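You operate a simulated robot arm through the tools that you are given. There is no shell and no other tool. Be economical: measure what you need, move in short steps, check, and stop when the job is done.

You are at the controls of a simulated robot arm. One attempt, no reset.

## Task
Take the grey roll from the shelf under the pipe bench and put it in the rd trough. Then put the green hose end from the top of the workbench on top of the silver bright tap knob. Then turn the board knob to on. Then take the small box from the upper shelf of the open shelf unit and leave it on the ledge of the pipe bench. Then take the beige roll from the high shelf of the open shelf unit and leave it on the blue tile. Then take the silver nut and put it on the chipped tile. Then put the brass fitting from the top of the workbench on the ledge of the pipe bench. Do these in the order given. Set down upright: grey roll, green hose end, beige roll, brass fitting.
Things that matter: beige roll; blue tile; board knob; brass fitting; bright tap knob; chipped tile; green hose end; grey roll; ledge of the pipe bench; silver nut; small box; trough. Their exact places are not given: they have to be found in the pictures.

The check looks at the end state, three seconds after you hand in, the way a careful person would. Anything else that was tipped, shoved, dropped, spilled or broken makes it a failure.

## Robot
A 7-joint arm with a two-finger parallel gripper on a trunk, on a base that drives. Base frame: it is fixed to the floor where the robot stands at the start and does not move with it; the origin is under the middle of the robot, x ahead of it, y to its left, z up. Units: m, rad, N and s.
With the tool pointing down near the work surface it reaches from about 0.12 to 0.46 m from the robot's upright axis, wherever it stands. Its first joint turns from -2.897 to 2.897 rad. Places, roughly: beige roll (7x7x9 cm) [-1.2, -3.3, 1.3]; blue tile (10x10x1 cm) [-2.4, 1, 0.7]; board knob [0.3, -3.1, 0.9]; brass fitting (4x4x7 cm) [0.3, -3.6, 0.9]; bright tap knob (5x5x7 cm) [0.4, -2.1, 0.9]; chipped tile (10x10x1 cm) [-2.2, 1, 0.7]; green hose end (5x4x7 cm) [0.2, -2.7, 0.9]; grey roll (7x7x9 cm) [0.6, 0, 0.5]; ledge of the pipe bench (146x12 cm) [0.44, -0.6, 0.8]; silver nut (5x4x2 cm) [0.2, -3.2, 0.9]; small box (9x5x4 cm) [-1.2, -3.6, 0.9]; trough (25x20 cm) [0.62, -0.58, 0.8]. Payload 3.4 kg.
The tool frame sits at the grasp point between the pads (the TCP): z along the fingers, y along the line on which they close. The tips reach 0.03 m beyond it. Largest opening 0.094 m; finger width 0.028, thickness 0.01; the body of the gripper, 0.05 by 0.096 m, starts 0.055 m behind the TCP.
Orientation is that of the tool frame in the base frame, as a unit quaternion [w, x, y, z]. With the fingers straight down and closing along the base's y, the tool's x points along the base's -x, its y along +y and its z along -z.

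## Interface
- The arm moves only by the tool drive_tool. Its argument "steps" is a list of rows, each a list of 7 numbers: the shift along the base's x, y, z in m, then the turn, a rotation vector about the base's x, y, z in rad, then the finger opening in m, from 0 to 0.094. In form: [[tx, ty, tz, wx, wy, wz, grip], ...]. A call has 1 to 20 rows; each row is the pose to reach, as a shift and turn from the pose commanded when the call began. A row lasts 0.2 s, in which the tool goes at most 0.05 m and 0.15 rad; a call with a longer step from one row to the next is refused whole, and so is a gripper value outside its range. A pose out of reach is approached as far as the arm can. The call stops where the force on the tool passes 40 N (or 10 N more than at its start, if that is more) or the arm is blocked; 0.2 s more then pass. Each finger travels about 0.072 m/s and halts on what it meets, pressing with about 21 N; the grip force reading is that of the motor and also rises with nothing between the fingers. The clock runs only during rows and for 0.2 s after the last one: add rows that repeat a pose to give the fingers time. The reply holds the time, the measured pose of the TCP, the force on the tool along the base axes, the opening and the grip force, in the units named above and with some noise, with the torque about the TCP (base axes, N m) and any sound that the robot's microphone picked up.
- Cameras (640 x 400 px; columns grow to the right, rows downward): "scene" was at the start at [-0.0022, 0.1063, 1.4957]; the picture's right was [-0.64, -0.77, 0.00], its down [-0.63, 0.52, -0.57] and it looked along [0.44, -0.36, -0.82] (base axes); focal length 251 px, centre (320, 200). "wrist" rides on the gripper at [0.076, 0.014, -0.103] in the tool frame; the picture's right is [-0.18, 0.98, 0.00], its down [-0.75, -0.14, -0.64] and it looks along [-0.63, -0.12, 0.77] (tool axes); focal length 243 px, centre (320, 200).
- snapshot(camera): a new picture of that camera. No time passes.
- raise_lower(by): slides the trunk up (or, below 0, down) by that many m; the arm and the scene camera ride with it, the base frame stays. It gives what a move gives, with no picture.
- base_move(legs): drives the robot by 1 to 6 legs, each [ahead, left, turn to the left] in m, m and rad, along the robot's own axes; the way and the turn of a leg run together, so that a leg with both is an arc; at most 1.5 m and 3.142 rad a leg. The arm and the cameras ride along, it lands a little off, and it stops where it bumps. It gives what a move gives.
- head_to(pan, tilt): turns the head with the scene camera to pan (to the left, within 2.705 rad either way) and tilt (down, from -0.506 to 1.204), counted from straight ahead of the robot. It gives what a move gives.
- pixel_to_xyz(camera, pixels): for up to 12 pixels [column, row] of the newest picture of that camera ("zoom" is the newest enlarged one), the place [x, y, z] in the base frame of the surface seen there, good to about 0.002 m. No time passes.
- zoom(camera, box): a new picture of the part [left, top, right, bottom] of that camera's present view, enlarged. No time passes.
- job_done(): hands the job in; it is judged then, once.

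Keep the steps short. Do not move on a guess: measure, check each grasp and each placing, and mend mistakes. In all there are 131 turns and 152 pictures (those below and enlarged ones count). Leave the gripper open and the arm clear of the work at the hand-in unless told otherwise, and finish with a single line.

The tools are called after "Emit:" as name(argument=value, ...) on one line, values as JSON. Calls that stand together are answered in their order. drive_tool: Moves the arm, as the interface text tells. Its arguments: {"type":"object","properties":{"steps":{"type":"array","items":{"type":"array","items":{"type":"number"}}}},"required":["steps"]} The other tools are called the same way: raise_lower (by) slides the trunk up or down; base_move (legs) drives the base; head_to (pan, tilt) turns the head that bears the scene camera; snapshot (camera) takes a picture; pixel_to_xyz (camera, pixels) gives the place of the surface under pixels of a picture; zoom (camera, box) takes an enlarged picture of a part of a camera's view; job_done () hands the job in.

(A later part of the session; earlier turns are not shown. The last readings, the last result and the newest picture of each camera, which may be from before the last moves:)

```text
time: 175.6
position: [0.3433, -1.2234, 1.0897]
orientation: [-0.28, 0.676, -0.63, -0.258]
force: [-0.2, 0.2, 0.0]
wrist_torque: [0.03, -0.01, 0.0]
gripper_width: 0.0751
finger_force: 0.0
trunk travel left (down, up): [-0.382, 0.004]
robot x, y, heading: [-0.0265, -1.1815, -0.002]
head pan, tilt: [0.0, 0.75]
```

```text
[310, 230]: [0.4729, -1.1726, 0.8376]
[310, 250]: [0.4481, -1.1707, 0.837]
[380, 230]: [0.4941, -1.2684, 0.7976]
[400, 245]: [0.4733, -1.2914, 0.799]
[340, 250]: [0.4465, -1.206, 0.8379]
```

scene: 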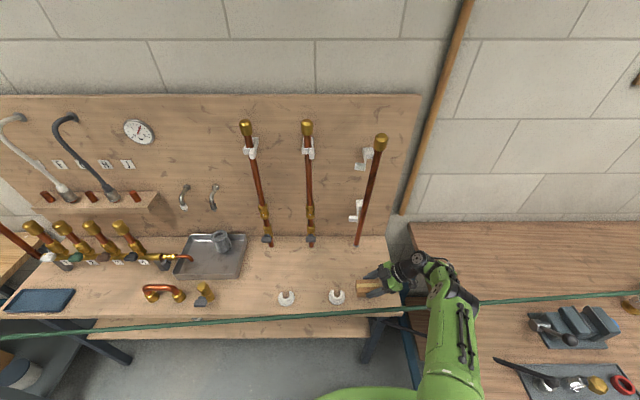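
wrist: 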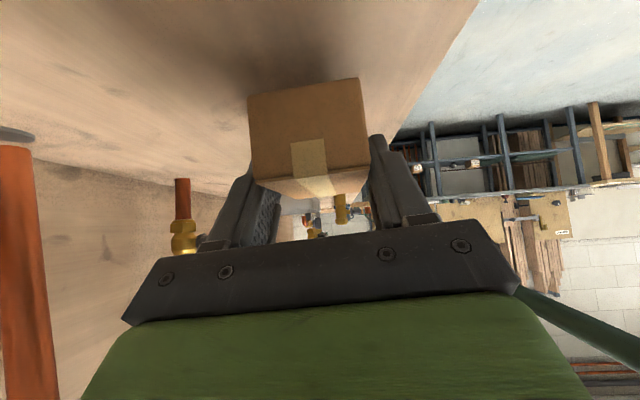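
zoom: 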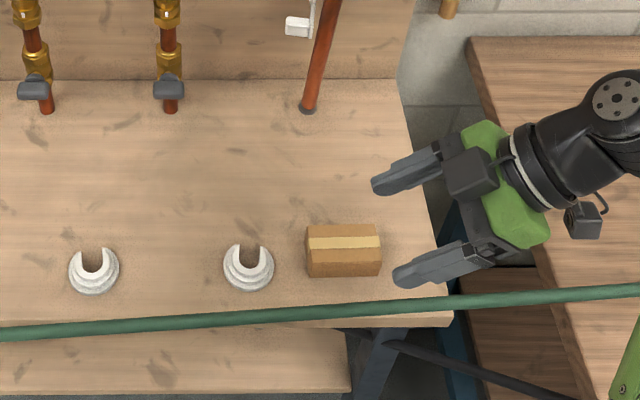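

Box sits on the ledge. Next the beige roll. Back off, restore tool yaw, set pitch ≈30°, travel to the shelf unit.

Emit:
base_move(legs=[[-0.42, 0, 0]])

Emit:
drive_tool(steps=[[0, 0, 0, 0, 0, -0.143, 0.094], [0, 0.01, 0, 0, 0, -0.286, 0.094], [0, 0.02, 0, 0, 0, -0.429, 0.094], [0, 0.03, 0, 0, 0, -0.572, 0.094], [0.01, 0.03, 0.01, 0, 0, -0.715, 0.094], [0.02, 0.04, 0.03, 0, 0, -0.858, 0.094], [0.03, 0.04, 0.05, 0, 0, -1.0, 0.094], [0.04, 0.04, 0.08, 0, 0, -1.144, 0.094], [0.05, 0.04, 0.11, 0, 0, -1.287, 0.094], [0.06, 0.04, 0.14, 0, 0, -1.43, 0.094], [0.07, 0.04, 0.17, 0, 0, -1.571, 0.094]])

Emit:
drive_tool(steps=[[0, 0, 0.03, 0, -0.13, 0, 0.094], [0, 0, 0.06, 0, -0.26, 0, 0.094]])

Emit:
base_move(legs=[[-0.1, -1.1, 0], [0, -1.0, 0], [0, 0, 3.1416]])

Emit:
head_to(pan=0.0, tilt=0.35)

Emit:
snapshot(camera="scene")

```text
time: 178.2
position: [-0.0825, -1.2208, 1.091]
orientation: [-0.279, 0.677, -0.629, -0.26]
force: [-0.3, -0.1, -0.1]
wrist_torque: [0.02, 0.0, -0.02]
gripper_width: 0.0748
finger_force: 0.0
trunk travel left (down, up): [-0.382, 0.004]
robot x, y, heading: [-0.4565, -1.1781, 0.005]
head pan, tilt: [0.0, 0.75]
```

```text
time: 180.6
position: [-0.0141, -1.1787, 1.2611]
orientation: [0.383, -0.035, 0.923, -0.014]
force: [0.0, 0.3, 0.4]
wrist_torque: [0.0, -0.01, 0.03]
gripper_width: 0.0942
finger_force: 0.0
trunk travel left (down, up): [-0.382, 0.004]
robot x, y, heading: [-0.4524, -1.1805, 0.008]
head pan, tilt: [0.0, 0.75]
```

```text
time: 181.2
position: [-0.0134, -1.1808, 1.3204]
orientation: [0.498, -0.035, 0.866, -0.016]
force: [1.2, -0.5, -0.3]
wrist_torque: [0.0, 0.01, 0.01]
gripper_width: 0.094
finger_force: 0.1
trunk travel left (down, up): [-0.382, 0.004]
robot x, y, heading: [-0.453, -1.1811, 0.006]
head pan, tilt: [0.0, 0.75]
```

```text
refused: 3.1416 is not a number from -3.14159 to 3.14159
```

```text
time: 182.1
position: [-0.0126, -1.18, 1.3195]
orientation: [0.498, -0.033, 0.866, -0.017]
force: [0.1, -0.1, -0.8]
wrist_torque: [-0.02, 0.0, 0.01]
gripper_width: 0.0939
finger_force: 0.0
trunk travel left (down, up): [-0.382, 0.004]
robot x, y, heading: [-0.4536, -1.1809, -0.004]
head pan, tilt: [0.0, 0.351]
```

```text
49 pictures are left
```

scene: 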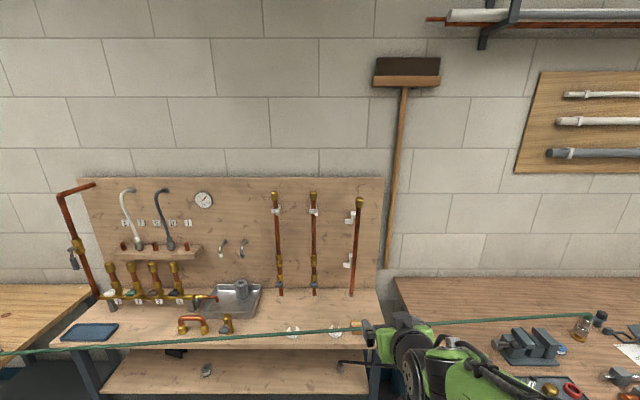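

Emit:
base_move(legs=[[0, 0, 3.14], [0, 1.1, 0], [0, 1.02, 0]])

Emit:
snapshot(camera="scene")

Emit:
snapshot(camera="wrist")

```text
time: 200.0
position: [-0.8003, -3.3159, 1.3198]
orientation: [-0.005, 0.865, 0.055, -0.498]
force: [0.5, -1.3, -0.3]
wrist_torque: [-0.01, 0.0, 0.02]
gripper_width: 0.094
finger_force: 0.1
trunk travel left (down, up): [-0.382, 0.004]
robot x, y, heading: [-0.3593, -3.2936, -3.095]
head pan, tilt: [0.0, 0.351]
```

```text
48 pictures are left
```

scene: 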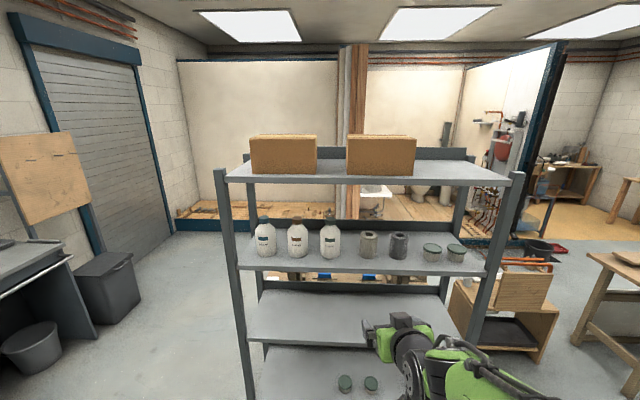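

```text
47 pictures are left
```

wrist: 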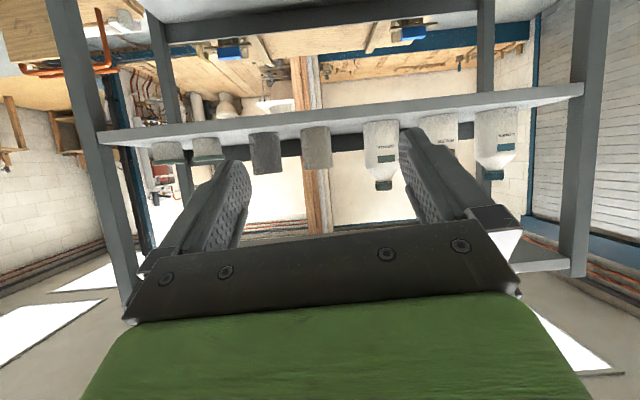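

Emit:
pixel_to_xyz(camera="wrist", pixels=[[306, 148], [318, 148], [330, 148], [318, 165], [263, 152], [280, 152], [375, 148], [318, 130]])

Emit:
pixel_to_xyz(camera="scene", pixels=[[368, 246], [368, 234], [398, 246], [340, 240], [363, 250], [374, 250], [340, 185], [340, 172]])

Emit:
base_move(legs=[[0, 0, -0.046]])

```text
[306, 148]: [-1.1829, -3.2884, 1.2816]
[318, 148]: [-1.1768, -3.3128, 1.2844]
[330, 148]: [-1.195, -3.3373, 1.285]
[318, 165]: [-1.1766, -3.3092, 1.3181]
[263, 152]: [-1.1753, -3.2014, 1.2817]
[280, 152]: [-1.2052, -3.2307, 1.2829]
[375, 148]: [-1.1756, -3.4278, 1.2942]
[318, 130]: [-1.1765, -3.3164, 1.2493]
```

```text
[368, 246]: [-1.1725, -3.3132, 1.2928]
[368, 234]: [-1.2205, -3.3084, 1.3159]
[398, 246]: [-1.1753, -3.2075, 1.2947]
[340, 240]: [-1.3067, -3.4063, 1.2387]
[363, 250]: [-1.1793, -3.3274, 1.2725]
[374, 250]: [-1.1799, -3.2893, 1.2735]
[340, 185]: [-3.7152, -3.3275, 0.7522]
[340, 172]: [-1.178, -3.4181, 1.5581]
```

```text
time: 200.8
position: [-0.7999, -3.2959, 1.3198]
orientation: [-0.017, 0.866, 0.034, -0.499]
force: [0.1, 0.9, -0.7]
wrist_torque: [0.01, -0.02, -0.02]
gripper_width: 0.0938
finger_force: 0.2
trunk travel left (down, up): [-0.382, 0.004]
robot x, y, heading: [-0.3584, -3.2927, -3.14]
head pan, tilt: [0.0, 0.351]
```

Roll centre (-1.209,-3.311), base 1.24. Set opening 0.082, z 1.307, and drive to a standoff.

Emit:
drive_tool(steps=[[0, -0.007, -0.006, 0, 0, 0, 0.088], [0, -0.015, -0.013, 0, 0, 0, 0.082]])

Emit:
base_move(legs=[[0.29, 0, 0]])

Emit:
snapshot(camera="wrist")

Emit:
head_to(pan=0.0, tilt=0.5)

Emit:
snapshot(camera="scene")

```text
time: 201.4
position: [-0.8007, -3.3097, 1.3078]
orientation: [-0.018, 0.866, 0.034, -0.498]
force: [0.1, -1.4, 0.7]
wrist_torque: [0.0, -0.01, -0.02]
gripper_width: 0.0819
finger_force: 0.1
trunk travel left (down, up): [-0.382, 0.004]
robot x, y, heading: [-0.3599, -3.2941, -3.14]
head pan, tilt: [0.0, 0.351]
```

```text
time: 203.4
position: [-1.09, -3.3122, 1.3061]
orientation: [-0.017, 0.866, 0.034, -0.498]
force: [0.2, -0.6, 0.2]
wrist_torque: [-0.01, 0.01, -0.01]
gripper_width: 0.0818
finger_force: 0.1
trunk travel left (down, up): [-0.382, 0.004]
robot x, y, heading: [-0.6484, -3.2931, -3.14]
head pan, tilt: [0.0, 0.351]
```

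```text
46 pictures are left
```

wrist: 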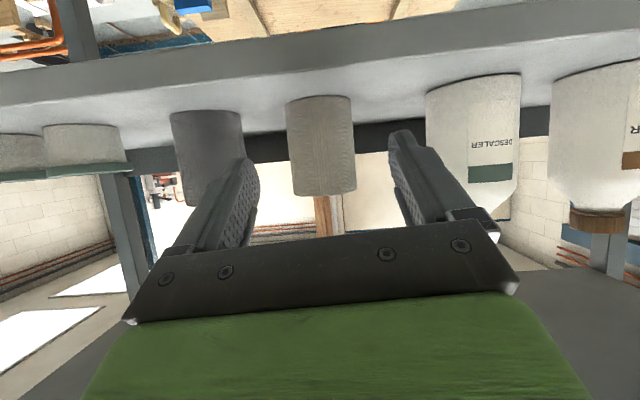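

```text
time: 204.1
position: [-1.09, -3.3115, 1.3072]
orientation: [-0.017, 0.866, 0.034, -0.499]
force: [-1.2, 0.0, 0.2]
wrist_torque: [0.01, -0.05, -0.01]
gripper_width: 0.082
finger_force: 0.1
trunk travel left (down, up): [-0.382, 0.004]
robot x, y, heading: [-0.6494, -3.2943, -3.134]
head pan, tilt: [0.0, 0.499]
```

```text
45 pictures are left
```

scene: 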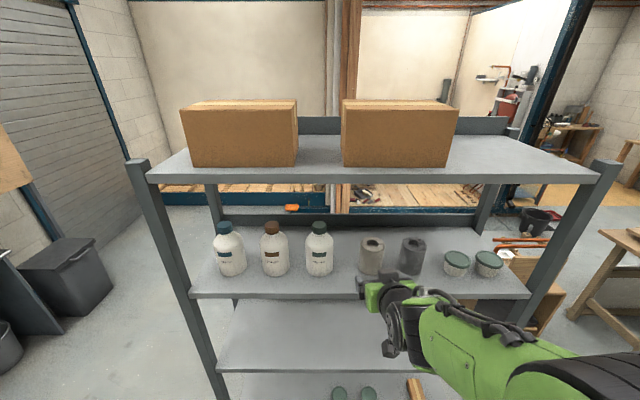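

Centred. Advance 0.113 m with the arm, then close.

Emit:
drive_tool(steps=[[-0.03, 0, 0, 0, 0, 0, 0.082], [-0.06, 0, 0, 0, 0, 0, 0.082], [-0.09, 0, 0, 0, 0, 0, 0.082], [-0.113, 0, 0, 0, 0, 0, 0.082], [-0.113, 0, 0, 0, 0, 0, 0.07], [-0.113, 0, 0, 0, 0, 0, 0.055], [-0.113, 0, 0, 0, 0, 0, 0.055], [-0.113, 0, 0, 0, 0, 0, 0.055]])

Emit:
snapshot(camera="wrist")

```text
time: 205.9
position: [-1.2027, -3.311, 1.3088]
orientation: [-0.018, 0.867, 0.034, -0.498]
force: [0.1, 0.1, -0.7]
wrist_torque: [0.02, -0.02, -0.03]
gripper_width: 0.0675
finger_force: 20.8
trunk travel left (down, up): [-0.382, 0.004]
robot x, y, heading: [-0.6479, -3.2919, -3.139]
head pan, tilt: [0.0, 0.499]
```

```text
44 pictures are left
```

wrist: 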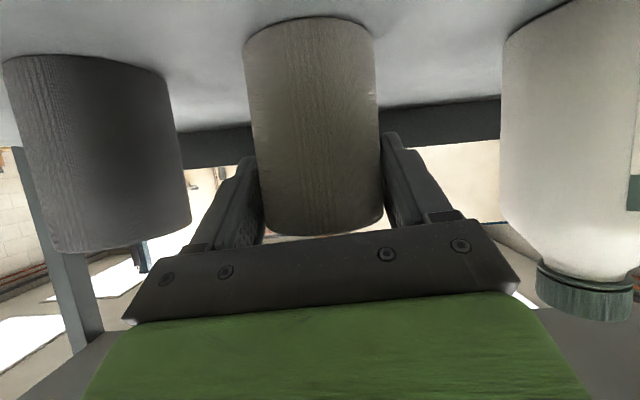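

Gripped. Lift, retract, back out and head toward the tile table.

Emit:
drive_tool(steps=[[0, 0, 0.02, 0, 0, 0, 0.055], [0, 0, 0.035, 0, 0, 0, 0.055], [0.03, 0, 0.035, 0, 0, 0, 0.055], [0.06, 0, 0.035, 0, 0, 0, 0.055], [0.09, 0, 0.035, 0, 0, 0, 0.055], [0.12, 0, 0.035, 0, 0, 0, 0.055]])

Emit:
base_move(legs=[[-0.22, 0, 0], [0, -1.4, 0], [0, -1.35, 0], [0, 0, -1.5]])

Emit:
head_to(pan=0.6, tilt=0.4)

Emit:
snapshot(camera="scene")

```text
time: 207.3
position: [-1.0818, -3.3126, 1.3453]
orientation: [-0.018, 0.866, 0.034, -0.499]
force: [0.4, -1.2, -1.1]
wrist_torque: [-0.01, -0.01, 0.02]
gripper_width: 0.0674
finger_force: 21.0
trunk travel left (down, up): [-0.382, 0.004]
robot x, y, heading: [-0.6518, -3.2963, -3.139]
head pan, tilt: [0.0, 0.499]
```

```text
time: 225.8
position: [-0.4775, -0.0768, 1.3443]
orientation: [-0.355, 0.653, -0.571, -0.35]
force: [0.1, 0.6, -1.0]
wrist_torque: [0.0, 0.02, -0.02]
gripper_width: 0.0672
finger_force: 20.8
trunk travel left (down, up): [-0.382, 0.004]
robot x, y, heading: [-0.4358, -0.5118, 1.634]
head pan, tilt: [0.0, 0.499]
```

```text
time: 226.8
position: [-0.4782, -0.0772, 1.3441]
orientation: [-0.355, 0.653, -0.571, -0.35]
force: [0.1, -0.1, -1.2]
wrist_torque: [0.01, 0.02, 0.0]
gripper_width: 0.0671
finger_force: 20.9
trunk travel left (down, up): [-0.382, 0.004]
robot x, y, heading: [-0.4315, -0.5079, 1.631]
head pan, tilt: [0.6, 0.4]
```

```text
43 pictures are left
```

scene: 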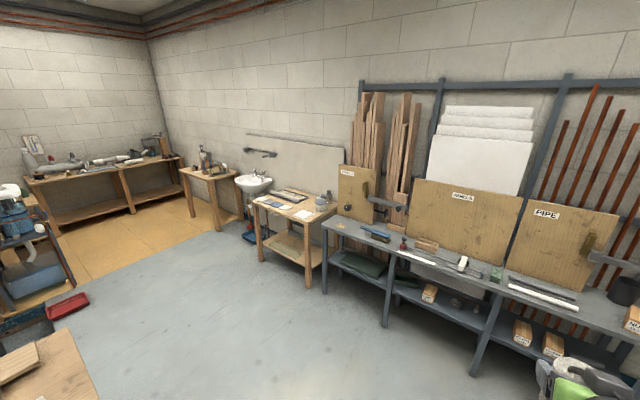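

Emit:
zoom(camera="scene", box=[230, 170, 350, 260])

Emit:
pixel_to_xyz(camera="zoom", pixels=[[230, 170], [365, 205], [300, 180], [130, 165], [400, 260], [480, 190], [350, 145], [430, 160], [310, 205]])

Emit:
pixel_to_xyz(camera="scene", pixels=[[60, 360], [20, 370], [90, 300], [250, 260], [325, 225]])

```text
4.44 times, centred on (290, 215) of scene
```

zoom: 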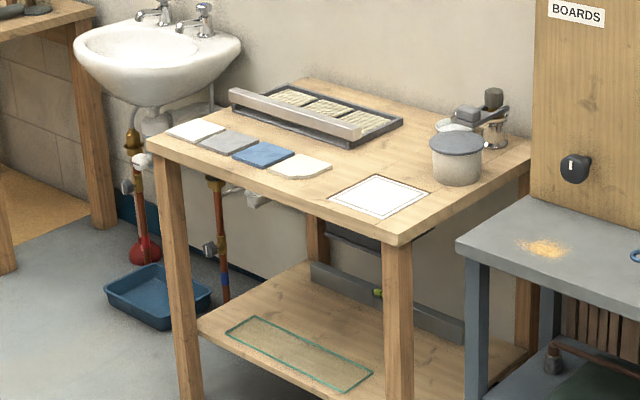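

```text
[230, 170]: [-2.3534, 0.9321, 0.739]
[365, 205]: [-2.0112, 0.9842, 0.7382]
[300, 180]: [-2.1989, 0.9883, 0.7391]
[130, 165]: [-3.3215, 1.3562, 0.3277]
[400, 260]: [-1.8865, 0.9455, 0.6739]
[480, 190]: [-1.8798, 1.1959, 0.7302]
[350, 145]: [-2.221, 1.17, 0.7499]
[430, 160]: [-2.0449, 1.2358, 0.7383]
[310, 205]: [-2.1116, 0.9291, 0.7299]
```

```text
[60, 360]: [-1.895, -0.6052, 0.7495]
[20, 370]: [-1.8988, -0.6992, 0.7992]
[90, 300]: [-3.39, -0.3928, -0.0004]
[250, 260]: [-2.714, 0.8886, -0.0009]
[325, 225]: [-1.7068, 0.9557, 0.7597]
```

Blue tile ≈(-2.31,1.02), top z 0.739; the chipped tile is next to it at ≈(-2.2,1.0). Drive in front of the tile table.

Emit:
base_move(legs=[[0, 0, -0.06], [0.7, 0, 0], [0, 1.0, 0], [0, 0.88, 0]])

Emit:
head_to(pan=0.0, tilt=0.75)

Emit:
snapshot(camera="scene")

```text
time: 240.1
position: [-2.3328, 0.6163, 1.3445]
orientation: [-0.366, 0.634, -0.592, -0.337]
force: [-1.0, -0.1, -1.2]
wrist_torque: [0.03, 0.02, -0.01]
gripper_width: 0.067
finger_force: 21.0
trunk travel left (down, up): [-0.382, 0.004]
robot x, y, heading: [-2.317, 0.1827, 1.563]
head pan, tilt: [0.6, 0.4]
```

```text
time: 241.1
position: [-2.3332, 0.6152, 1.3441]
orientation: [-0.365, 0.634, -0.592, -0.338]
force: [-0.4, -0.9, -0.3]
wrist_torque: [0.0, -0.01, 0.03]
gripper_width: 0.0669
finger_force: 21.0
trunk travel left (down, up): [-0.382, 0.004]
robot x, y, heading: [-2.3177, 0.1767, 1.568]
head pan, tilt: [0.0, 0.75]
```

```text
41 pictures are left
```

scene: 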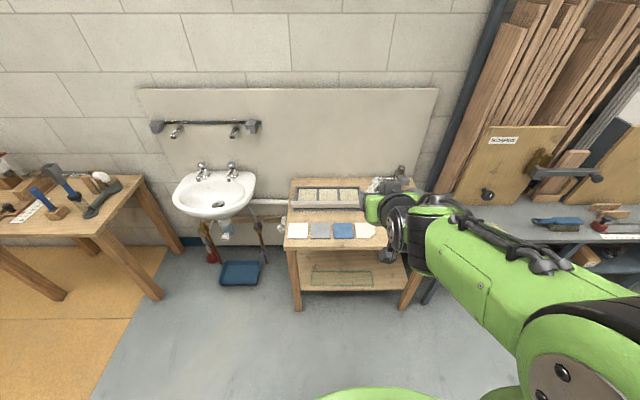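

Emit:
zoom(camera="scene", box=[275, 170, 415, 270])

Emit:
pixel_to_xyz(camera="zoom", pixels=[[265, 245], [350, 245], [365, 300], [265, 310], [312, 275], [375, 260], [455, 300], [410, 275], [455, 255], [260, 160], [385, 160], [300, 320]])

```text
4.00 times, centred on (345, 220) of scene
```

zoom: 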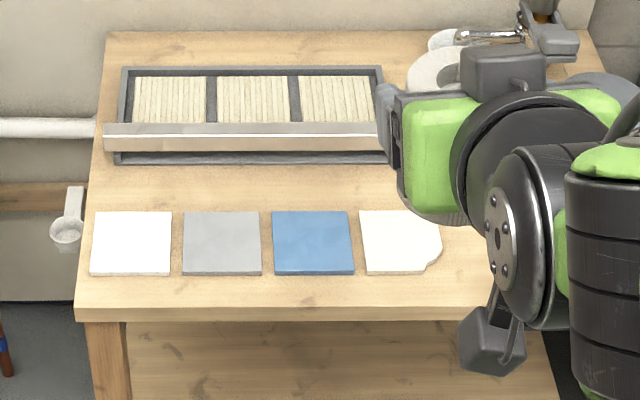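

```text
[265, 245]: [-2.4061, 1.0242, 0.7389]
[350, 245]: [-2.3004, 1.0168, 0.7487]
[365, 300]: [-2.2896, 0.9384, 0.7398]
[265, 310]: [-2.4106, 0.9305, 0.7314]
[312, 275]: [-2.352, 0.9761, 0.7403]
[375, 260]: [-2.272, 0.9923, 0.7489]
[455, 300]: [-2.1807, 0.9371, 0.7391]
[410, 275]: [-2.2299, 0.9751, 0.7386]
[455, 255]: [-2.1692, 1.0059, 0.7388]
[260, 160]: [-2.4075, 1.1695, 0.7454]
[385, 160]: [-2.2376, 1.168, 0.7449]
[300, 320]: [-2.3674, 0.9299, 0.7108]
```

Blue tile centre ≈(-2.346,1.022), top 0.749. Lower the trunk and arm, then drive in.

Emit:
raise_lower(by=-0.2)

Emit:
drive_tool(steps=[[-0.003, 0.015, -0.045, 0, 0, 0, 0.055], [-0.006, 0.03, -0.09, 0, 0, 0, 0.055], [-0.01, 0.045, -0.135, 0, 0, 0, 0.055], [-0.013, 0.06, -0.18, 0, 0, 0, 0.055], [-0.013, 0.06, -0.22, 0, 0, 0, 0.055]])

Emit:
base_move(legs=[[0.345, 0, 0]])

Emit:
head_to(pan=-0.1, tilt=0.95)

Emit:
snapshot(camera="scene")

Emit:
snapshot(camera="wrist")

```text
time: 243.2
position: [-2.3318, 0.6148, 1.1447]
orientation: [-0.366, 0.635, -0.591, -0.339]
force: [0.7, -0.4, -1.0]
wrist_torque: [-0.03, -0.01, 0.02]
gripper_width: 0.0674
finger_force: 21.4
trunk travel left (down, up): [-0.182, 0.204]
robot x, y, heading: [-2.3154, 0.1833, 1.563]
head pan, tilt: [0.0, 0.75]
```

```text
time: 244.4
position: [-2.344, 0.6762, 0.9222]
orientation: [-0.366, 0.634, -0.591, -0.339]
force: [0.4, 0.3, -0.7]
wrist_torque: [0.0, -0.04, 0.0]
gripper_width: 0.0669
finger_force: 21.0
trunk travel left (down, up): [-0.182, 0.204]
robot x, y, heading: [-2.316, 0.1803, 1.57]
head pan, tilt: [0.0, 0.75]
```

```text
time: 246.7
position: [-2.3437, 1.0158, 0.9232]
orientation: [-0.366, 0.634, -0.591, -0.338]
force: [-0.2, -0.3, -1.5]
wrist_torque: [-0.01, 0.0, 0.0]
gripper_width: 0.0669
finger_force: 21.1
trunk travel left (down, up): [-0.182, 0.204]
robot x, y, heading: [-2.3169, 0.5208, 1.568]
head pan, tilt: [0.0, 0.75]
```

```text
time: 247.4
position: [-2.3426, 1.0163, 0.9226]
orientation: [-0.366, 0.634, -0.591, -0.339]
force: [-1.3, 1.1, -1.0]
wrist_torque: [0.01, 0.02, 0.0]
gripper_width: 0.0673
finger_force: 20.5
trunk travel left (down, up): [-0.182, 0.204]
robot x, y, heading: [-2.3171, 0.5252, 1.57]
head pan, tilt: [-0.099, 0.949]
```

```text
39 pictures are left
```

scene: 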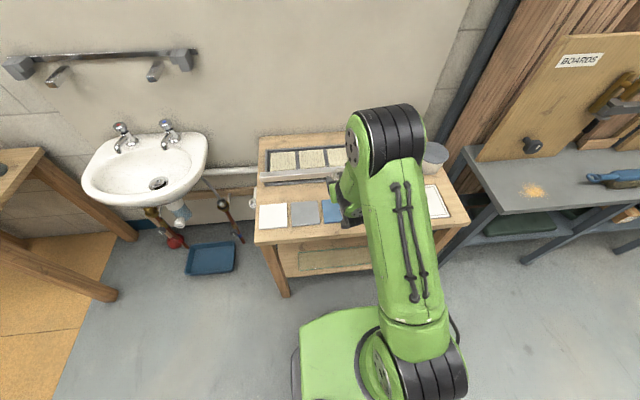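

```text
38 pictures are left
```

wrist: 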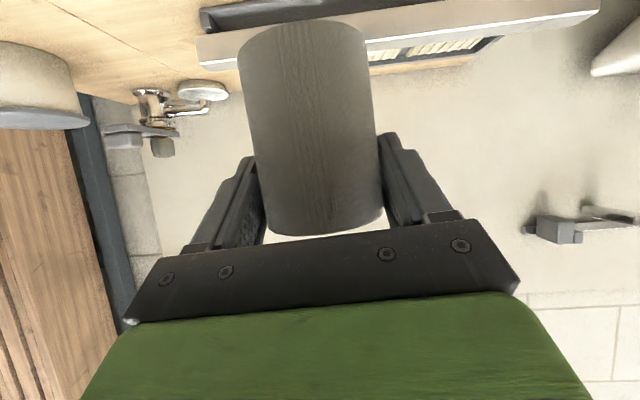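

Emit:
zoom(camera="scene", box=[250, 170, 380, 250])

Emit:
pixel_to_xyz(camera="zoom", pixels=[[358, 150], [370, 255], [358, 200], [368, 240], [385, 165], [420, 245], [440, 240], [400, 240], [395, 150], [345, 200]])

```text
4.92 times, centred on (315, 210) of scene
```

zoom: 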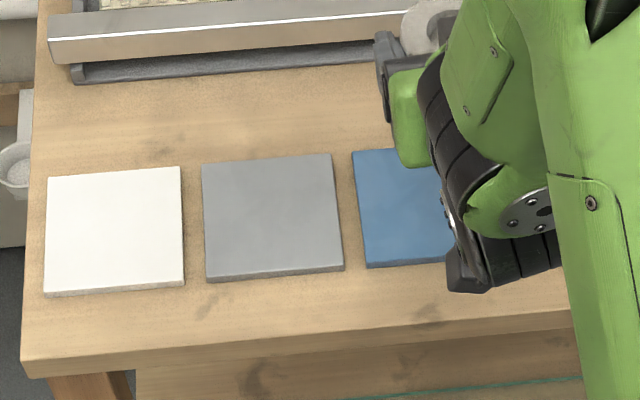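

```text
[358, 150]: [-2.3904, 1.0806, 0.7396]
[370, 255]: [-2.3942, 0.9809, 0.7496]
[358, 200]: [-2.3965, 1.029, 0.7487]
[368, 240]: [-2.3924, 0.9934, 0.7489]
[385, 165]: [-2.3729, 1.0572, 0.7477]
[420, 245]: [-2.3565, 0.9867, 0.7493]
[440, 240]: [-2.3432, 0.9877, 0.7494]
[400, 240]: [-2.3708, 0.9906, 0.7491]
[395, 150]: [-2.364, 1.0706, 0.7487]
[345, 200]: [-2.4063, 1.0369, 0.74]
```

Tile centre (-2.347,1.024). Lower onto it.

Emit:
drive_tool(steps=[[-0.004, 0.002, -0.03, 0, 0, 0, 0.055], [-0.004, 0.002, -0.06, 0, 0, 0, 0.055], [-0.004, 0.002, -0.09, 0, 0, 0, 0.055], [-0.004, 0.002, -0.1, 0, 0, 0, 0.055], [-0.004, 0.002, -0.102, 0, 0, 0, 0.055], [-0.004, 0.002, -0.103, 0, 0, 0, 0.055]])

Emit:
drive_tool(steps=[[0, 0, -0.001, 0, 0, 0, 0.055], [0, 0, -0.002, 0, 0, 0, 0.055], [0, 0, -0.003, 0, 0, 0, 0.055]])

Emit:
snapshot(camera="wrist")

```text
time: 248.8
position: [-2.3485, 1.0188, 0.8205]
orientation: [-0.365, 0.635, -0.591, -0.339]
force: [-0.1, 0.0, -1.4]
wrist_torque: [-0.01, 0.02, 0.0]
gripper_width: 0.067
finger_force: 21.4
trunk travel left (down, up): [-0.182, 0.204]
robot x, y, heading: [-2.3187, 0.5215, 1.563]
head pan, tilt: [-0.099, 0.949]
```

```text
time: 249.6
position: [-2.3453, 1.0182, 0.8185]
orientation: [-0.367, 0.633, -0.59, -0.341]
force: [-0.9, -0.3, 10.3]
wrist_torque: [-0.02, 0.33, 0.01]
gripper_width: 0.067
finger_force: 21.0
trunk travel left (down, up): [-0.182, 0.204]
robot x, y, heading: [-2.3174, 0.5216, 1.57]
head pan, tilt: [-0.099, 0.949]
```

```text
36 pictures are left
```

wrist: 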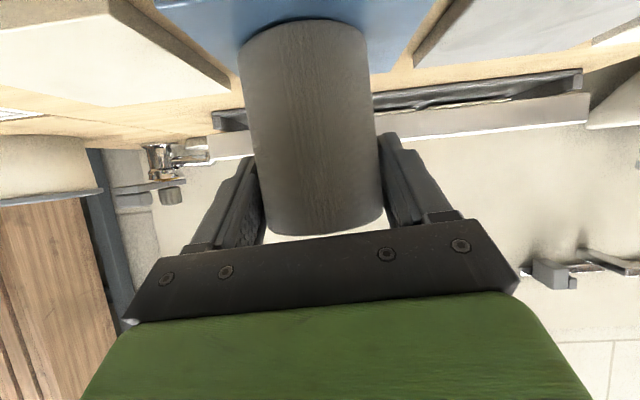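

Contact 10 N. Release and lift/retract.

Emit:
drive_tool(steps=[[0, 0, 0.001, 0, 0, 0, 0.068], [0, 0, 0.001, 0, 0, 0, 0.075], [0, 0, 0.001, 0, 0, 0, 0.09], [0, 0, 0.001, 0, 0, 0, 0.09], [0, 0, 0.02, 0, 0, 0, 0.09], [0, 0, 0.06, 0, 0, 0, 0.09], [0, -0.02, 0.1, 0, 0, 0, 0.09], [0, -0.05, 0.13, 0, 0, 0, 0.09], [0, -0.09, 0.15, 0, 0, 0, 0.09], [0, -0.13, 0.17, 0, 0, 0, 0.09]])

Emit:
zoom(camera="scene", box=[250, 150, 410, 250])

Emit:
snapshot(camera="wrist")

```text
time: 251.8
position: [-2.3597, 0.9455, 1.0103]
orientation: [-0.366, 0.634, -0.591, -0.339]
force: [-0.4, -0.9, 0.4]
wrist_torque: [0.01, 0.03, 0.03]
gripper_width: 0.0901
finger_force: 0.0
out of reach, approached as far as the arm can: row 9, 10
trunk travel left (down, up): [-0.182, 0.204]
robot x, y, heading: [-2.3115, 0.5235, 1.567]
head pan, tilt: [-0.099, 0.949]
```

```text
4.00 times, centred on (330, 200) of scene
```

zoom: 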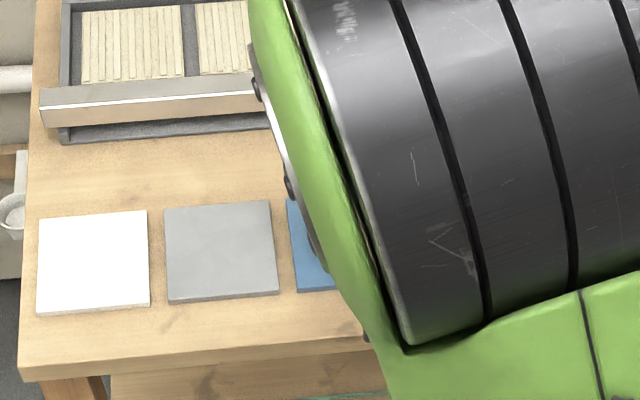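

```text
34 pictures are left
```

wrist: 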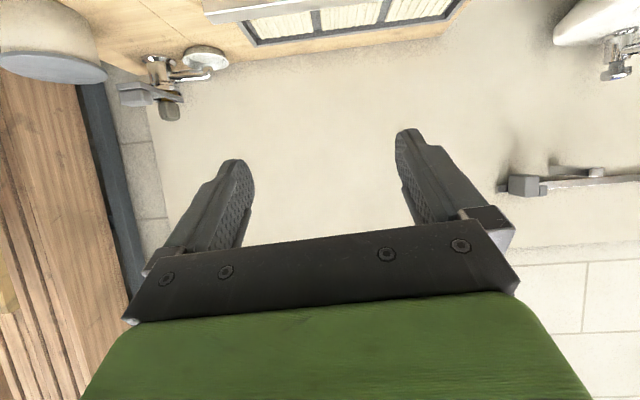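

Back away and verify the roll.

Emit:
base_move(legs=[[-0.4, 0, 0]])

Emit:
head_to(pan=0.1, tilt=0.65)

Emit:
zoom(camera="scene", box=[240, 130, 480, 280])

```text
time: 254.3
position: [-2.3603, 0.545, 1.0095]
orientation: [-0.367, 0.633, -0.593, -0.337]
force: [-0.6, 0.4, 0.3]
wrist_torque: [-0.02, 0.03, 0.02]
gripper_width: 0.0901
finger_force: 0.0
trunk travel left (down, up): [-0.182, 0.204]
robot x, y, heading: [-2.3215, 0.116, 1.565]
head pan, tilt: [-0.099, 0.949]
```

```text
time: 255.1
position: [-2.3604, 0.5448, 1.0088]
orientation: [-0.366, 0.634, -0.591, -0.339]
force: [0.1, -0.1, -0.7]
wrist_torque: [0.01, -0.02, 0.03]
gripper_width: 0.0902
finger_force: 0.1
trunk travel left (down, up): [-0.182, 0.204]
robot x, y, heading: [-2.316, 0.1167, 1.566]
head pan, tilt: [0.099, 0.649]
```

```text
2.67 times, centred on (360, 205) of scene
```

zoom: 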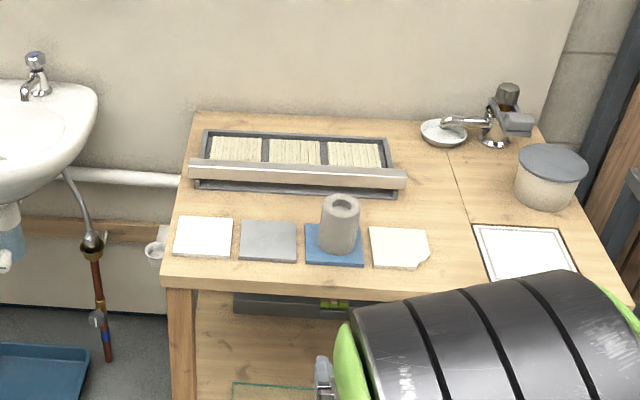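

Beige roll stands on the blue tile. Measure the chipped tile now; then set the tool pointing down and travel to the workbench for the nut.

Emit:
pixel_to_xyz(camera="zoom", pixels=[[398, 247], [372, 230], [372, 266], [422, 232], [410, 268], [397, 230], [397, 266], [340, 225]])

Emit:
drive_tool(steps=[[0.01, 0.03, 0.03, -0.13, 0, 0, 0.09], [0.03, 0.03, 0.05, -0.26, 0, 0, 0.09], [0.05, 0.02, 0.06, -0.39, 0, 0, 0.09], [0.07, 0.01, 0.07, -0.52, 0, 0, 0.09], [0.09, 0.0, 0.08, -0.65, 0, 0, 0.09], [0.11, -0.02, 0.08, -0.78, 0, 0, 0.09], [0.13, -0.03, 0.08, -0.91, 0, 0, 0.09], [0.15, -0.05, 0.08, -1.04, 0, 0, 0.09]])

Emit:
base_move(legs=[[0, -1.0, 0], [0, -0.85, 0], [0, 0, -1.566], [0, -1.2, 0], [0, -1.1, 0], [0, -0.8, 0]])

Emit:
head_to(pan=-0.1, tilt=0.75)

Emit:
snapshot(camera="scene")

```text
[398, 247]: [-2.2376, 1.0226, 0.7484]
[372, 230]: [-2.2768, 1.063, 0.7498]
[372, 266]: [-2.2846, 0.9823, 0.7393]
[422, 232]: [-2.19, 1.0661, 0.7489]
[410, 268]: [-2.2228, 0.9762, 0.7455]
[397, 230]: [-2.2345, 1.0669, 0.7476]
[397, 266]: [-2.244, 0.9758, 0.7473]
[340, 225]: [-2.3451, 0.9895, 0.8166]
```

```text
time: 256.9
position: [-2.2089, 0.494, 1.0879]
orientation: [-0.002, 0.731, -0.682, 0.002]
force: [-0.3, -1.0, -0.3]
wrist_torque: [0.0, 0.0, 0.0]
gripper_width: 0.0901
finger_force: 0.0
trunk travel left (down, up): [-0.182, 0.204]
robot x, y, heading: [-2.3164, 0.1198, 1.564]
head pan, tilt: [0.099, 0.649]
```

```text
time: 284.8
position: [-0.0138, -3.1289, 1.0882]
orientation: [0.0, -0.049, 0.999, -0.002]
force: [-0.6, -0.6, 0.2]
wrist_torque: [0.0, -0.01, 0.02]
gripper_width: 0.0899
finger_force: 0.0
trunk travel left (down, up): [-0.182, 0.204]
robot x, y, heading: [-0.3984, -3.0302, 0.021]
head pan, tilt: [0.099, 0.649]
```

```text
time: 285.6
position: [-0.0136, -3.1279, 1.0885]
orientation: [0.002, -0.049, 0.999, -0.004]
force: [0.3, -0.1, -0.2]
wrist_torque: [-0.03, -0.01, -0.01]
gripper_width: 0.0903
finger_force: 0.0
trunk travel left (down, up): [-0.182, 0.204]
robot x, y, heading: [-0.3929, -3.0304, 0.024]
head pan, tilt: [-0.099, 0.75]
```

```text
32 pictures are left
```

scene: 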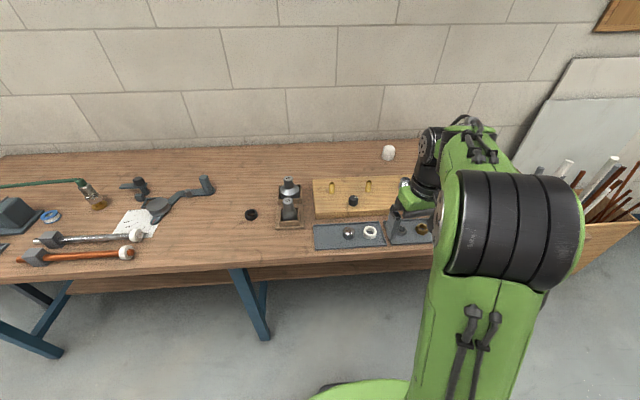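

Emit:
snapshot(camera="wrist")

Emit:
zoom(camera="scene", box=[300, 170, 450, 260])

Emit:
pixel_to_xyz(camera="scene", pixels=[[349, 230], [349, 234], [371, 231], [397, 229], [422, 228], [320, 240]])

```text
31 pictures are left
```

wrist: 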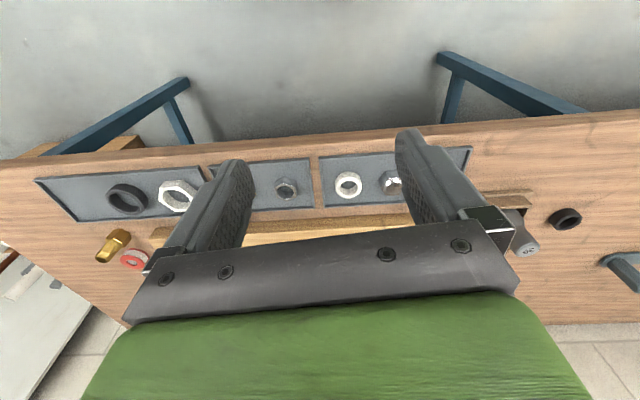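

```text
4.27 times, centred on (375, 215) of scene
```

zoom: 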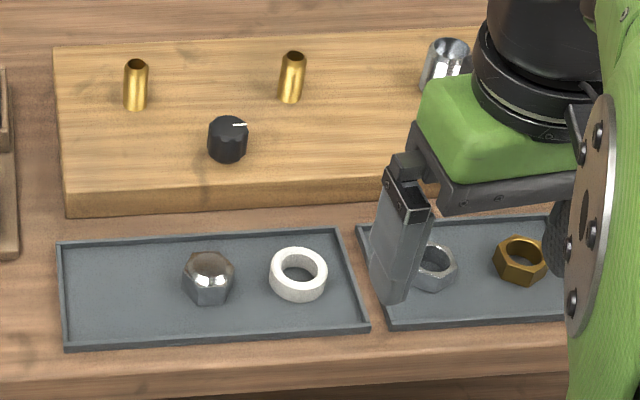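

```text
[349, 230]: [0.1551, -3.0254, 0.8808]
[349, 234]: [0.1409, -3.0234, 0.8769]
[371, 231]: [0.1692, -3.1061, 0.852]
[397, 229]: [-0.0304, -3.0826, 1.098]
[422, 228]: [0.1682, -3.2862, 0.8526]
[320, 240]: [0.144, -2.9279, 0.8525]
```

The open silver hex nut is in the middle tray (wrist (287,188)); the left item is a cap nut. Zoom and measure.

Emit:
zoom(camera="wrist", box=[240, 150, 420, 240])

Emit:
pixel_to_xyz(camera="zoom", pixels=[[130, 130], [165, 110], [165, 150], [205, 130], [165, 170], [165, 130], [115, 170], [545, 130]])

```text
3.56 times, centred on (330, 195) of wrist
```

zoom: 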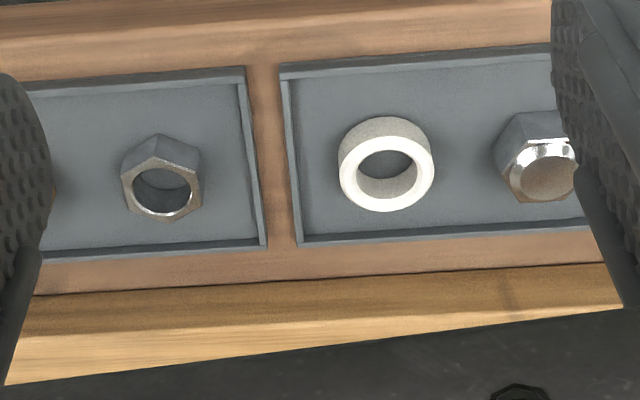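

```text
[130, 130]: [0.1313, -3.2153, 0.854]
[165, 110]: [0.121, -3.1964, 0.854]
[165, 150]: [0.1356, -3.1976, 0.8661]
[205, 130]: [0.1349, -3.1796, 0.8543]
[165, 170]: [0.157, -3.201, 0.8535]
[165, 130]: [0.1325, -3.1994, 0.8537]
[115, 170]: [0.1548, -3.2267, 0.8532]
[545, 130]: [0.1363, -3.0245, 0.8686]
```

Emit:
pixel_to_xyz(camera="zoom", pixels=[[126, 182], [198, 190], [157, 163], [166, 217], [128, 200], [200, 178], [145, 215], [185, 210]])

Emit:
base_move(legs=[[0.16, -0.03, -0.022]])

```text
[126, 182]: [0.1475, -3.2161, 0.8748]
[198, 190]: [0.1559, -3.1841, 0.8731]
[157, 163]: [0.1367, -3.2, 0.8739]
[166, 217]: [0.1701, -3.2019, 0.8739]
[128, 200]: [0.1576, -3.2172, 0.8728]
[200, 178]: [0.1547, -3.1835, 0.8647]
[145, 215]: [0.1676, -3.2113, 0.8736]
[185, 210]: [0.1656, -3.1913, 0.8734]
```

```text
time: 287.0
position: [0.1478, -3.1654, 1.0872]
orientation: [0.0, -0.04, 0.999, -0.003]
force: [0.2, 0.6, -0.7]
wrist_torque: [0.02, 0.04, 0.0]
gripper_width: 0.0903
finger_force: 0.0
trunk travel left (down, up): [-0.182, 0.204]
robot x, y, heading: [-0.231, -3.064, -0.001]
head pan, tilt: [-0.099, 0.75]
```

Nut centre (0.1535,-3.2005), top 0.874, flats face ±y. Move above with small yaw correction; open 0.06.

Emit:
drive_tool(steps=[[0.003, -0.018, -0.04, 0, 0, -0.06, 0.08], [0.006, -0.035, -0.08, 0, 0, -0.13, 0.065], [0.006, -0.035, -0.12, 0, 0, -0.13, 0.06], [0.006, -0.035, -0.15, 0, 0, -0.13, 0.06]])

Emit:
snapshot(camera="wrist")

```text
time: 288.0
position: [0.1554, -3.1976, 0.9385]
orientation: [0.001, 0.026, 1.0, -0.003]
force: [-0.3, -0.3, 0.3]
wrist_torque: [0.02, 0.01, 0.02]
gripper_width: 0.06
finger_force: 0.0
trunk travel left (down, up): [-0.182, 0.204]
robot x, y, heading: [-0.2319, -3.0579, 0.003]
head pan, tilt: [-0.099, 0.75]
```

```text
28 pictures are left
```

wrist: 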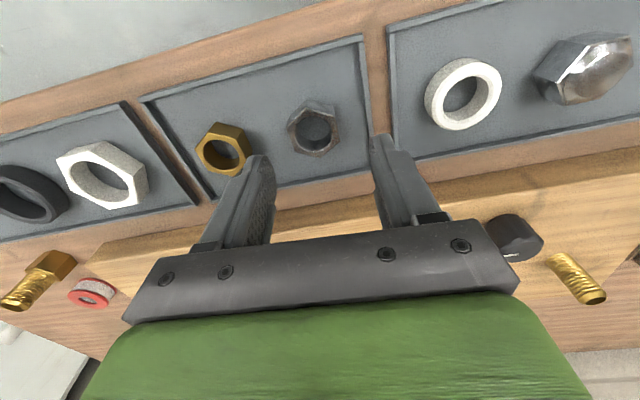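

Emit:
pixel_to_xyz(camera="wrist", pixels=[[363, 100], [370, 100], [366, 130], [290, 122], [338, 128], [312, 103], [318, 152], [250, 150]])

```text
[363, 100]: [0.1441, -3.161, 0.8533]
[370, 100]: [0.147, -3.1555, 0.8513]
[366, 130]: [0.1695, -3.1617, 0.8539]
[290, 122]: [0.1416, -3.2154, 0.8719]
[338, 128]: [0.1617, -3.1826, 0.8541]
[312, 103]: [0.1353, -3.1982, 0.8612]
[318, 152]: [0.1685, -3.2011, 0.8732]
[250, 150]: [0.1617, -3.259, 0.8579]
```

Emit:
drive_tool(steps=[[-0.001, -0.0025, -0.015, 0, 0, 0, 0.05], [-0.001, -0.0025, -0.035, 0, 0, 0, 0.05], [-0.001, -0.0025, -0.0505, 0, 0, 0, 0.05], [-0.001, -0.0025, -0.0505, 0, 0, 0, 0.035], [-0.001, -0.0025, -0.0505, 0, 0, 0, 0.022], [-0.001, -0.0025, -0.0505, 0, 0, 0, 0.022]])

Emit:
drive_tool(steps=[[0, 0, 0.03, 0, 0, 0, 0.022], [0, 0, 0.08, 0, 0, 0, 0.022], [0, 0, 0.13, 0, 0, 0, 0.022]])

Emit:
snapshot(camera="wrist")

```text
time: 289.4
position: [0.1533, -3.2025, 0.8867]
orientation: [0.001, 0.026, 1.0, -0.002]
force: [-0.1, -0.9, 0.7]
wrist_torque: [-0.03, 0.0, 0.01]
gripper_width: 0.0353
finger_force: 21.1
trunk travel left (down, up): [-0.182, 0.204]
robot x, y, heading: [-0.2294, -3.0596, 0.002]
head pan, tilt: [-0.099, 0.75]
```

```text
time: 290.2
position: [0.1514, -3.2031, 1.0181]
orientation: [0.001, 0.026, 1.0, -0.003]
force: [0.4, 0.0, -1.0]
wrist_torque: [0.0, -0.01, -0.02]
gripper_width: 0.0357
finger_force: 20.9
trunk travel left (down, up): [-0.182, 0.204]
robot x, y, heading: [-0.2314, -3.0568, 0.002]
head pan, tilt: [-0.099, 0.75]
```

```text
27 pictures are left
```

wrist: 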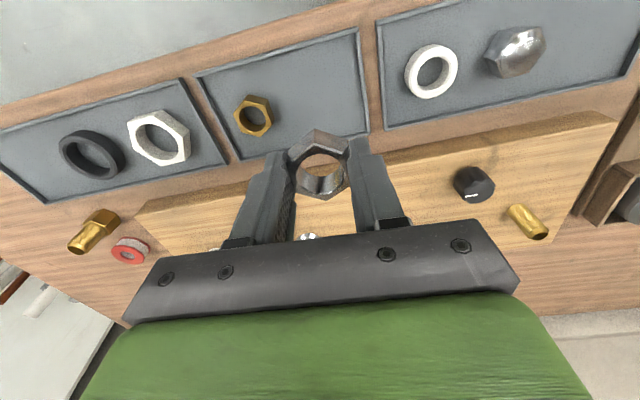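

Nut held. Travel back to the tile table.

Emit:
base_move(legs=[[-0.22, 0, 0], [0, 1.2, 0], [0, 1.1, 0], [0, 0.85, 0], [0, 0, 1.568], [0, 0.9, 0]])

```text
time: 315.0
position: [-1.1852, 0.5081, 1.0177]
orientation: [0.003, -0.67, 0.742, -0.003]
force: [-0.2, -0.3, -1.2]
wrist_torque: [0.01, -0.02, -0.01]
gripper_width: 0.0355
finger_force: 21.0
trunk travel left (down, up): [-0.182, 0.204]
robot x, y, heading: [-1.3514, 0.1319, 1.52]
head pan, tilt: [-0.099, 0.75]
```

Emit:
base_move(legs=[[0, 0, 0.05], [0, 1.03, 0], [0.28, 0, 0]])

Emit:
head_to(pan=-0.1, tilt=0.85)

Emit:
snapshot(camera="scene")

Emit:
snapshot(camera="wrist")

```text
time: 322.4
position: [-2.2544, 0.7932, 1.0181]
orientation: [0.003, -0.696, 0.718, -0.001]
force: [-0.4, -0.3, -0.9]
wrist_torque: [-0.01, 0.01, 0.0]
gripper_width: 0.0357
finger_force: 20.8
trunk travel left (down, up): [-0.182, 0.204]
robot x, y, heading: [-2.3913, 0.409, 1.597]
head pan, tilt: [-0.099, 0.75]
```

```text
time: 323.0
position: [-2.2545, 0.7921, 1.0176]
orientation: [0.002, -0.696, 0.718, -0.002]
force: [0.4, -0.3, -0.9]
wrist_torque: [-0.03, -0.02, 0.0]
gripper_width: 0.0353
finger_force: 21.2
trunk travel left (down, up): [-0.182, 0.204]
robot x, y, heading: [-2.3915, 0.4076, 1.59]
head pan, tilt: [-0.099, 0.85]
```

```text
26 pictures are left
```

scene: 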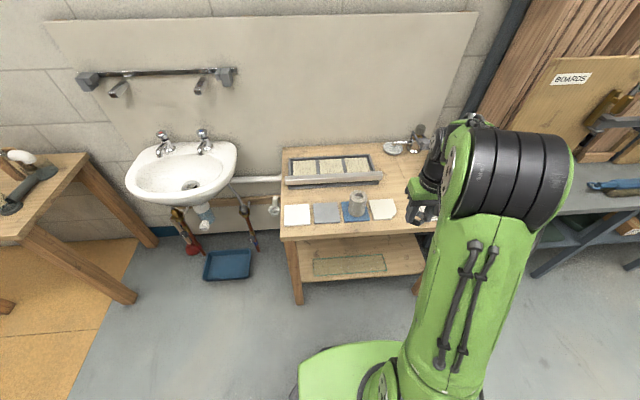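

```text
25 pictures are left
```

wrist: 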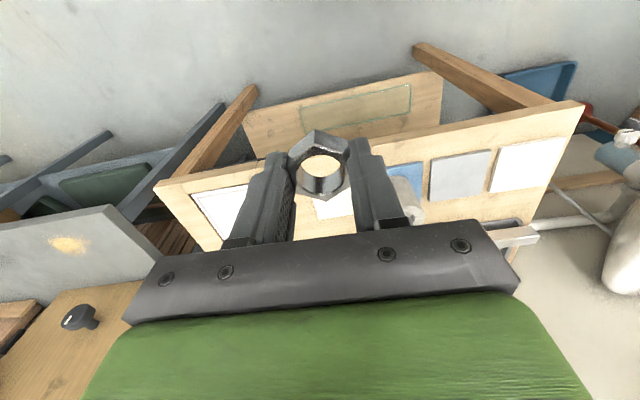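

Emit:
base_move(legs=[[0.12, 0, -0.02]])

Emit:
drive_tool(steps=[[0.005, 0.03, -0.03, 0, 0, 0, 0.022], [0.01, 0.06, -0.06, 0, 0, 0, 0.022], [0.015, 0.09, -0.09, 0, 0, 0, 0.022], [0.018, 0.105, -0.12, 0, 0, 0, 0.022]])

Emit:
snapshot(camera="wrist")

Emit:
pixel_to_xyz(camera="scene", pixels=[[384, 208], [374, 201], [394, 200]])

```text
time: 324.3
position: [-2.247, 0.9117, 1.0166]
orientation: [0.002, -0.688, 0.726, -0.002]
force: [0.3, -0.2, -0.8]
wrist_torque: [-0.04, -0.02, 0.01]
gripper_width: 0.0358
finger_force: 21.2
trunk travel left (down, up): [-0.182, 0.204]
robot x, y, heading: [-2.3904, 0.5289, 1.567]
head pan, tilt: [-0.099, 0.85]
```

```text
time: 325.3
position: [-2.2285, 1.0163, 0.8962]
orientation: [0.003, -0.687, 0.727, -0.001]
force: [-1.2, -0.6, -0.8]
wrist_torque: [-0.01, 0.01, -0.04]
gripper_width: 0.0355
finger_force: 21.6
trunk travel left (down, up): [-0.182, 0.204]
robot x, y, heading: [-2.3906, 0.5292, 1.568]
head pan, tilt: [-0.099, 0.85]
```

```text
24 pictures are left
```

wrist: 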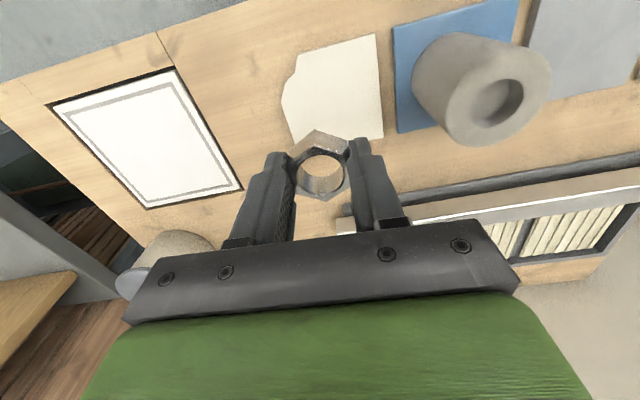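

```text
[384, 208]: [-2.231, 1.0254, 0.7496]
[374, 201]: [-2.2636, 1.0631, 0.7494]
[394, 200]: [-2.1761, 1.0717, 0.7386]
```

Descend over the tile centre, then feel for contact.

Emit:
drive_tool(steps=[[-0.007, 0.007, -0.04, 0, 0, 0, 0.022], [-0.007, 0.007, -0.08, 0, 0, 0, 0.022], [-0.007, 0.007, -0.105, 0, 0, 0, 0.022], [-0.007, 0.007, -0.11, 0, 0, 0, 0.022]])

Emit:
drive_tool(steps=[[0, 0, -0.001, 0, 0, 0, 0.022], [0, 0, -0.002, 0, 0, 0, 0.022], [0, 0, -0.003, 0, 0, 0, 0.022], [0, 0, -0.004, 0, 0, 0, 0.022]])

Emit:
snapshot(camera="wrist")

```text
time: 326.3
position: [-2.2366, 1.0232, 0.7865]
orientation: [0.003, -0.687, 0.726, 0.0]
force: [-0.2, -0.2, 0.1]
wrist_torque: [0.01, 0.03, -0.01]
gripper_width: 0.0358
finger_force: 21.2
trunk travel left (down, up): [-0.182, 0.204]
robot x, y, heading: [-2.3903, 0.5267, 1.567]
head pan, tilt: [-0.099, 0.85]
```

```text
time: 327.3
position: [-2.2358, 1.0221, 0.7851]
orientation: [0.004, -0.687, 0.727, -0.001]
force: [0.7, 0.0, 10.9]
wrist_torque: [-0.13, 0.17, 0.03]
gripper_width: 0.0356
finger_force: 21.1
trunk travel left (down, up): [-0.182, 0.204]
robot x, y, heading: [-2.3942, 0.5288, 1.569]
head pan, tilt: [-0.099, 0.85]
```

```text
23 pictures are left
```

wrist: 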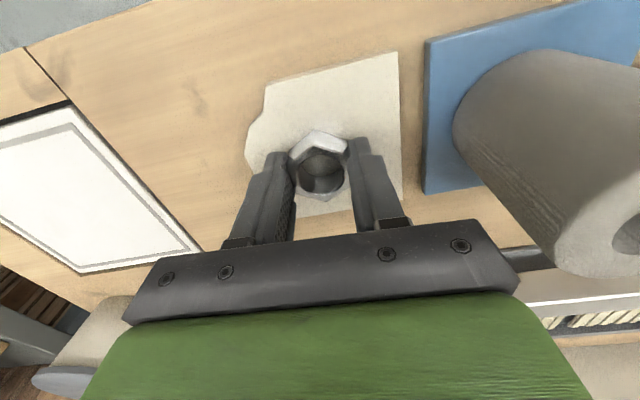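

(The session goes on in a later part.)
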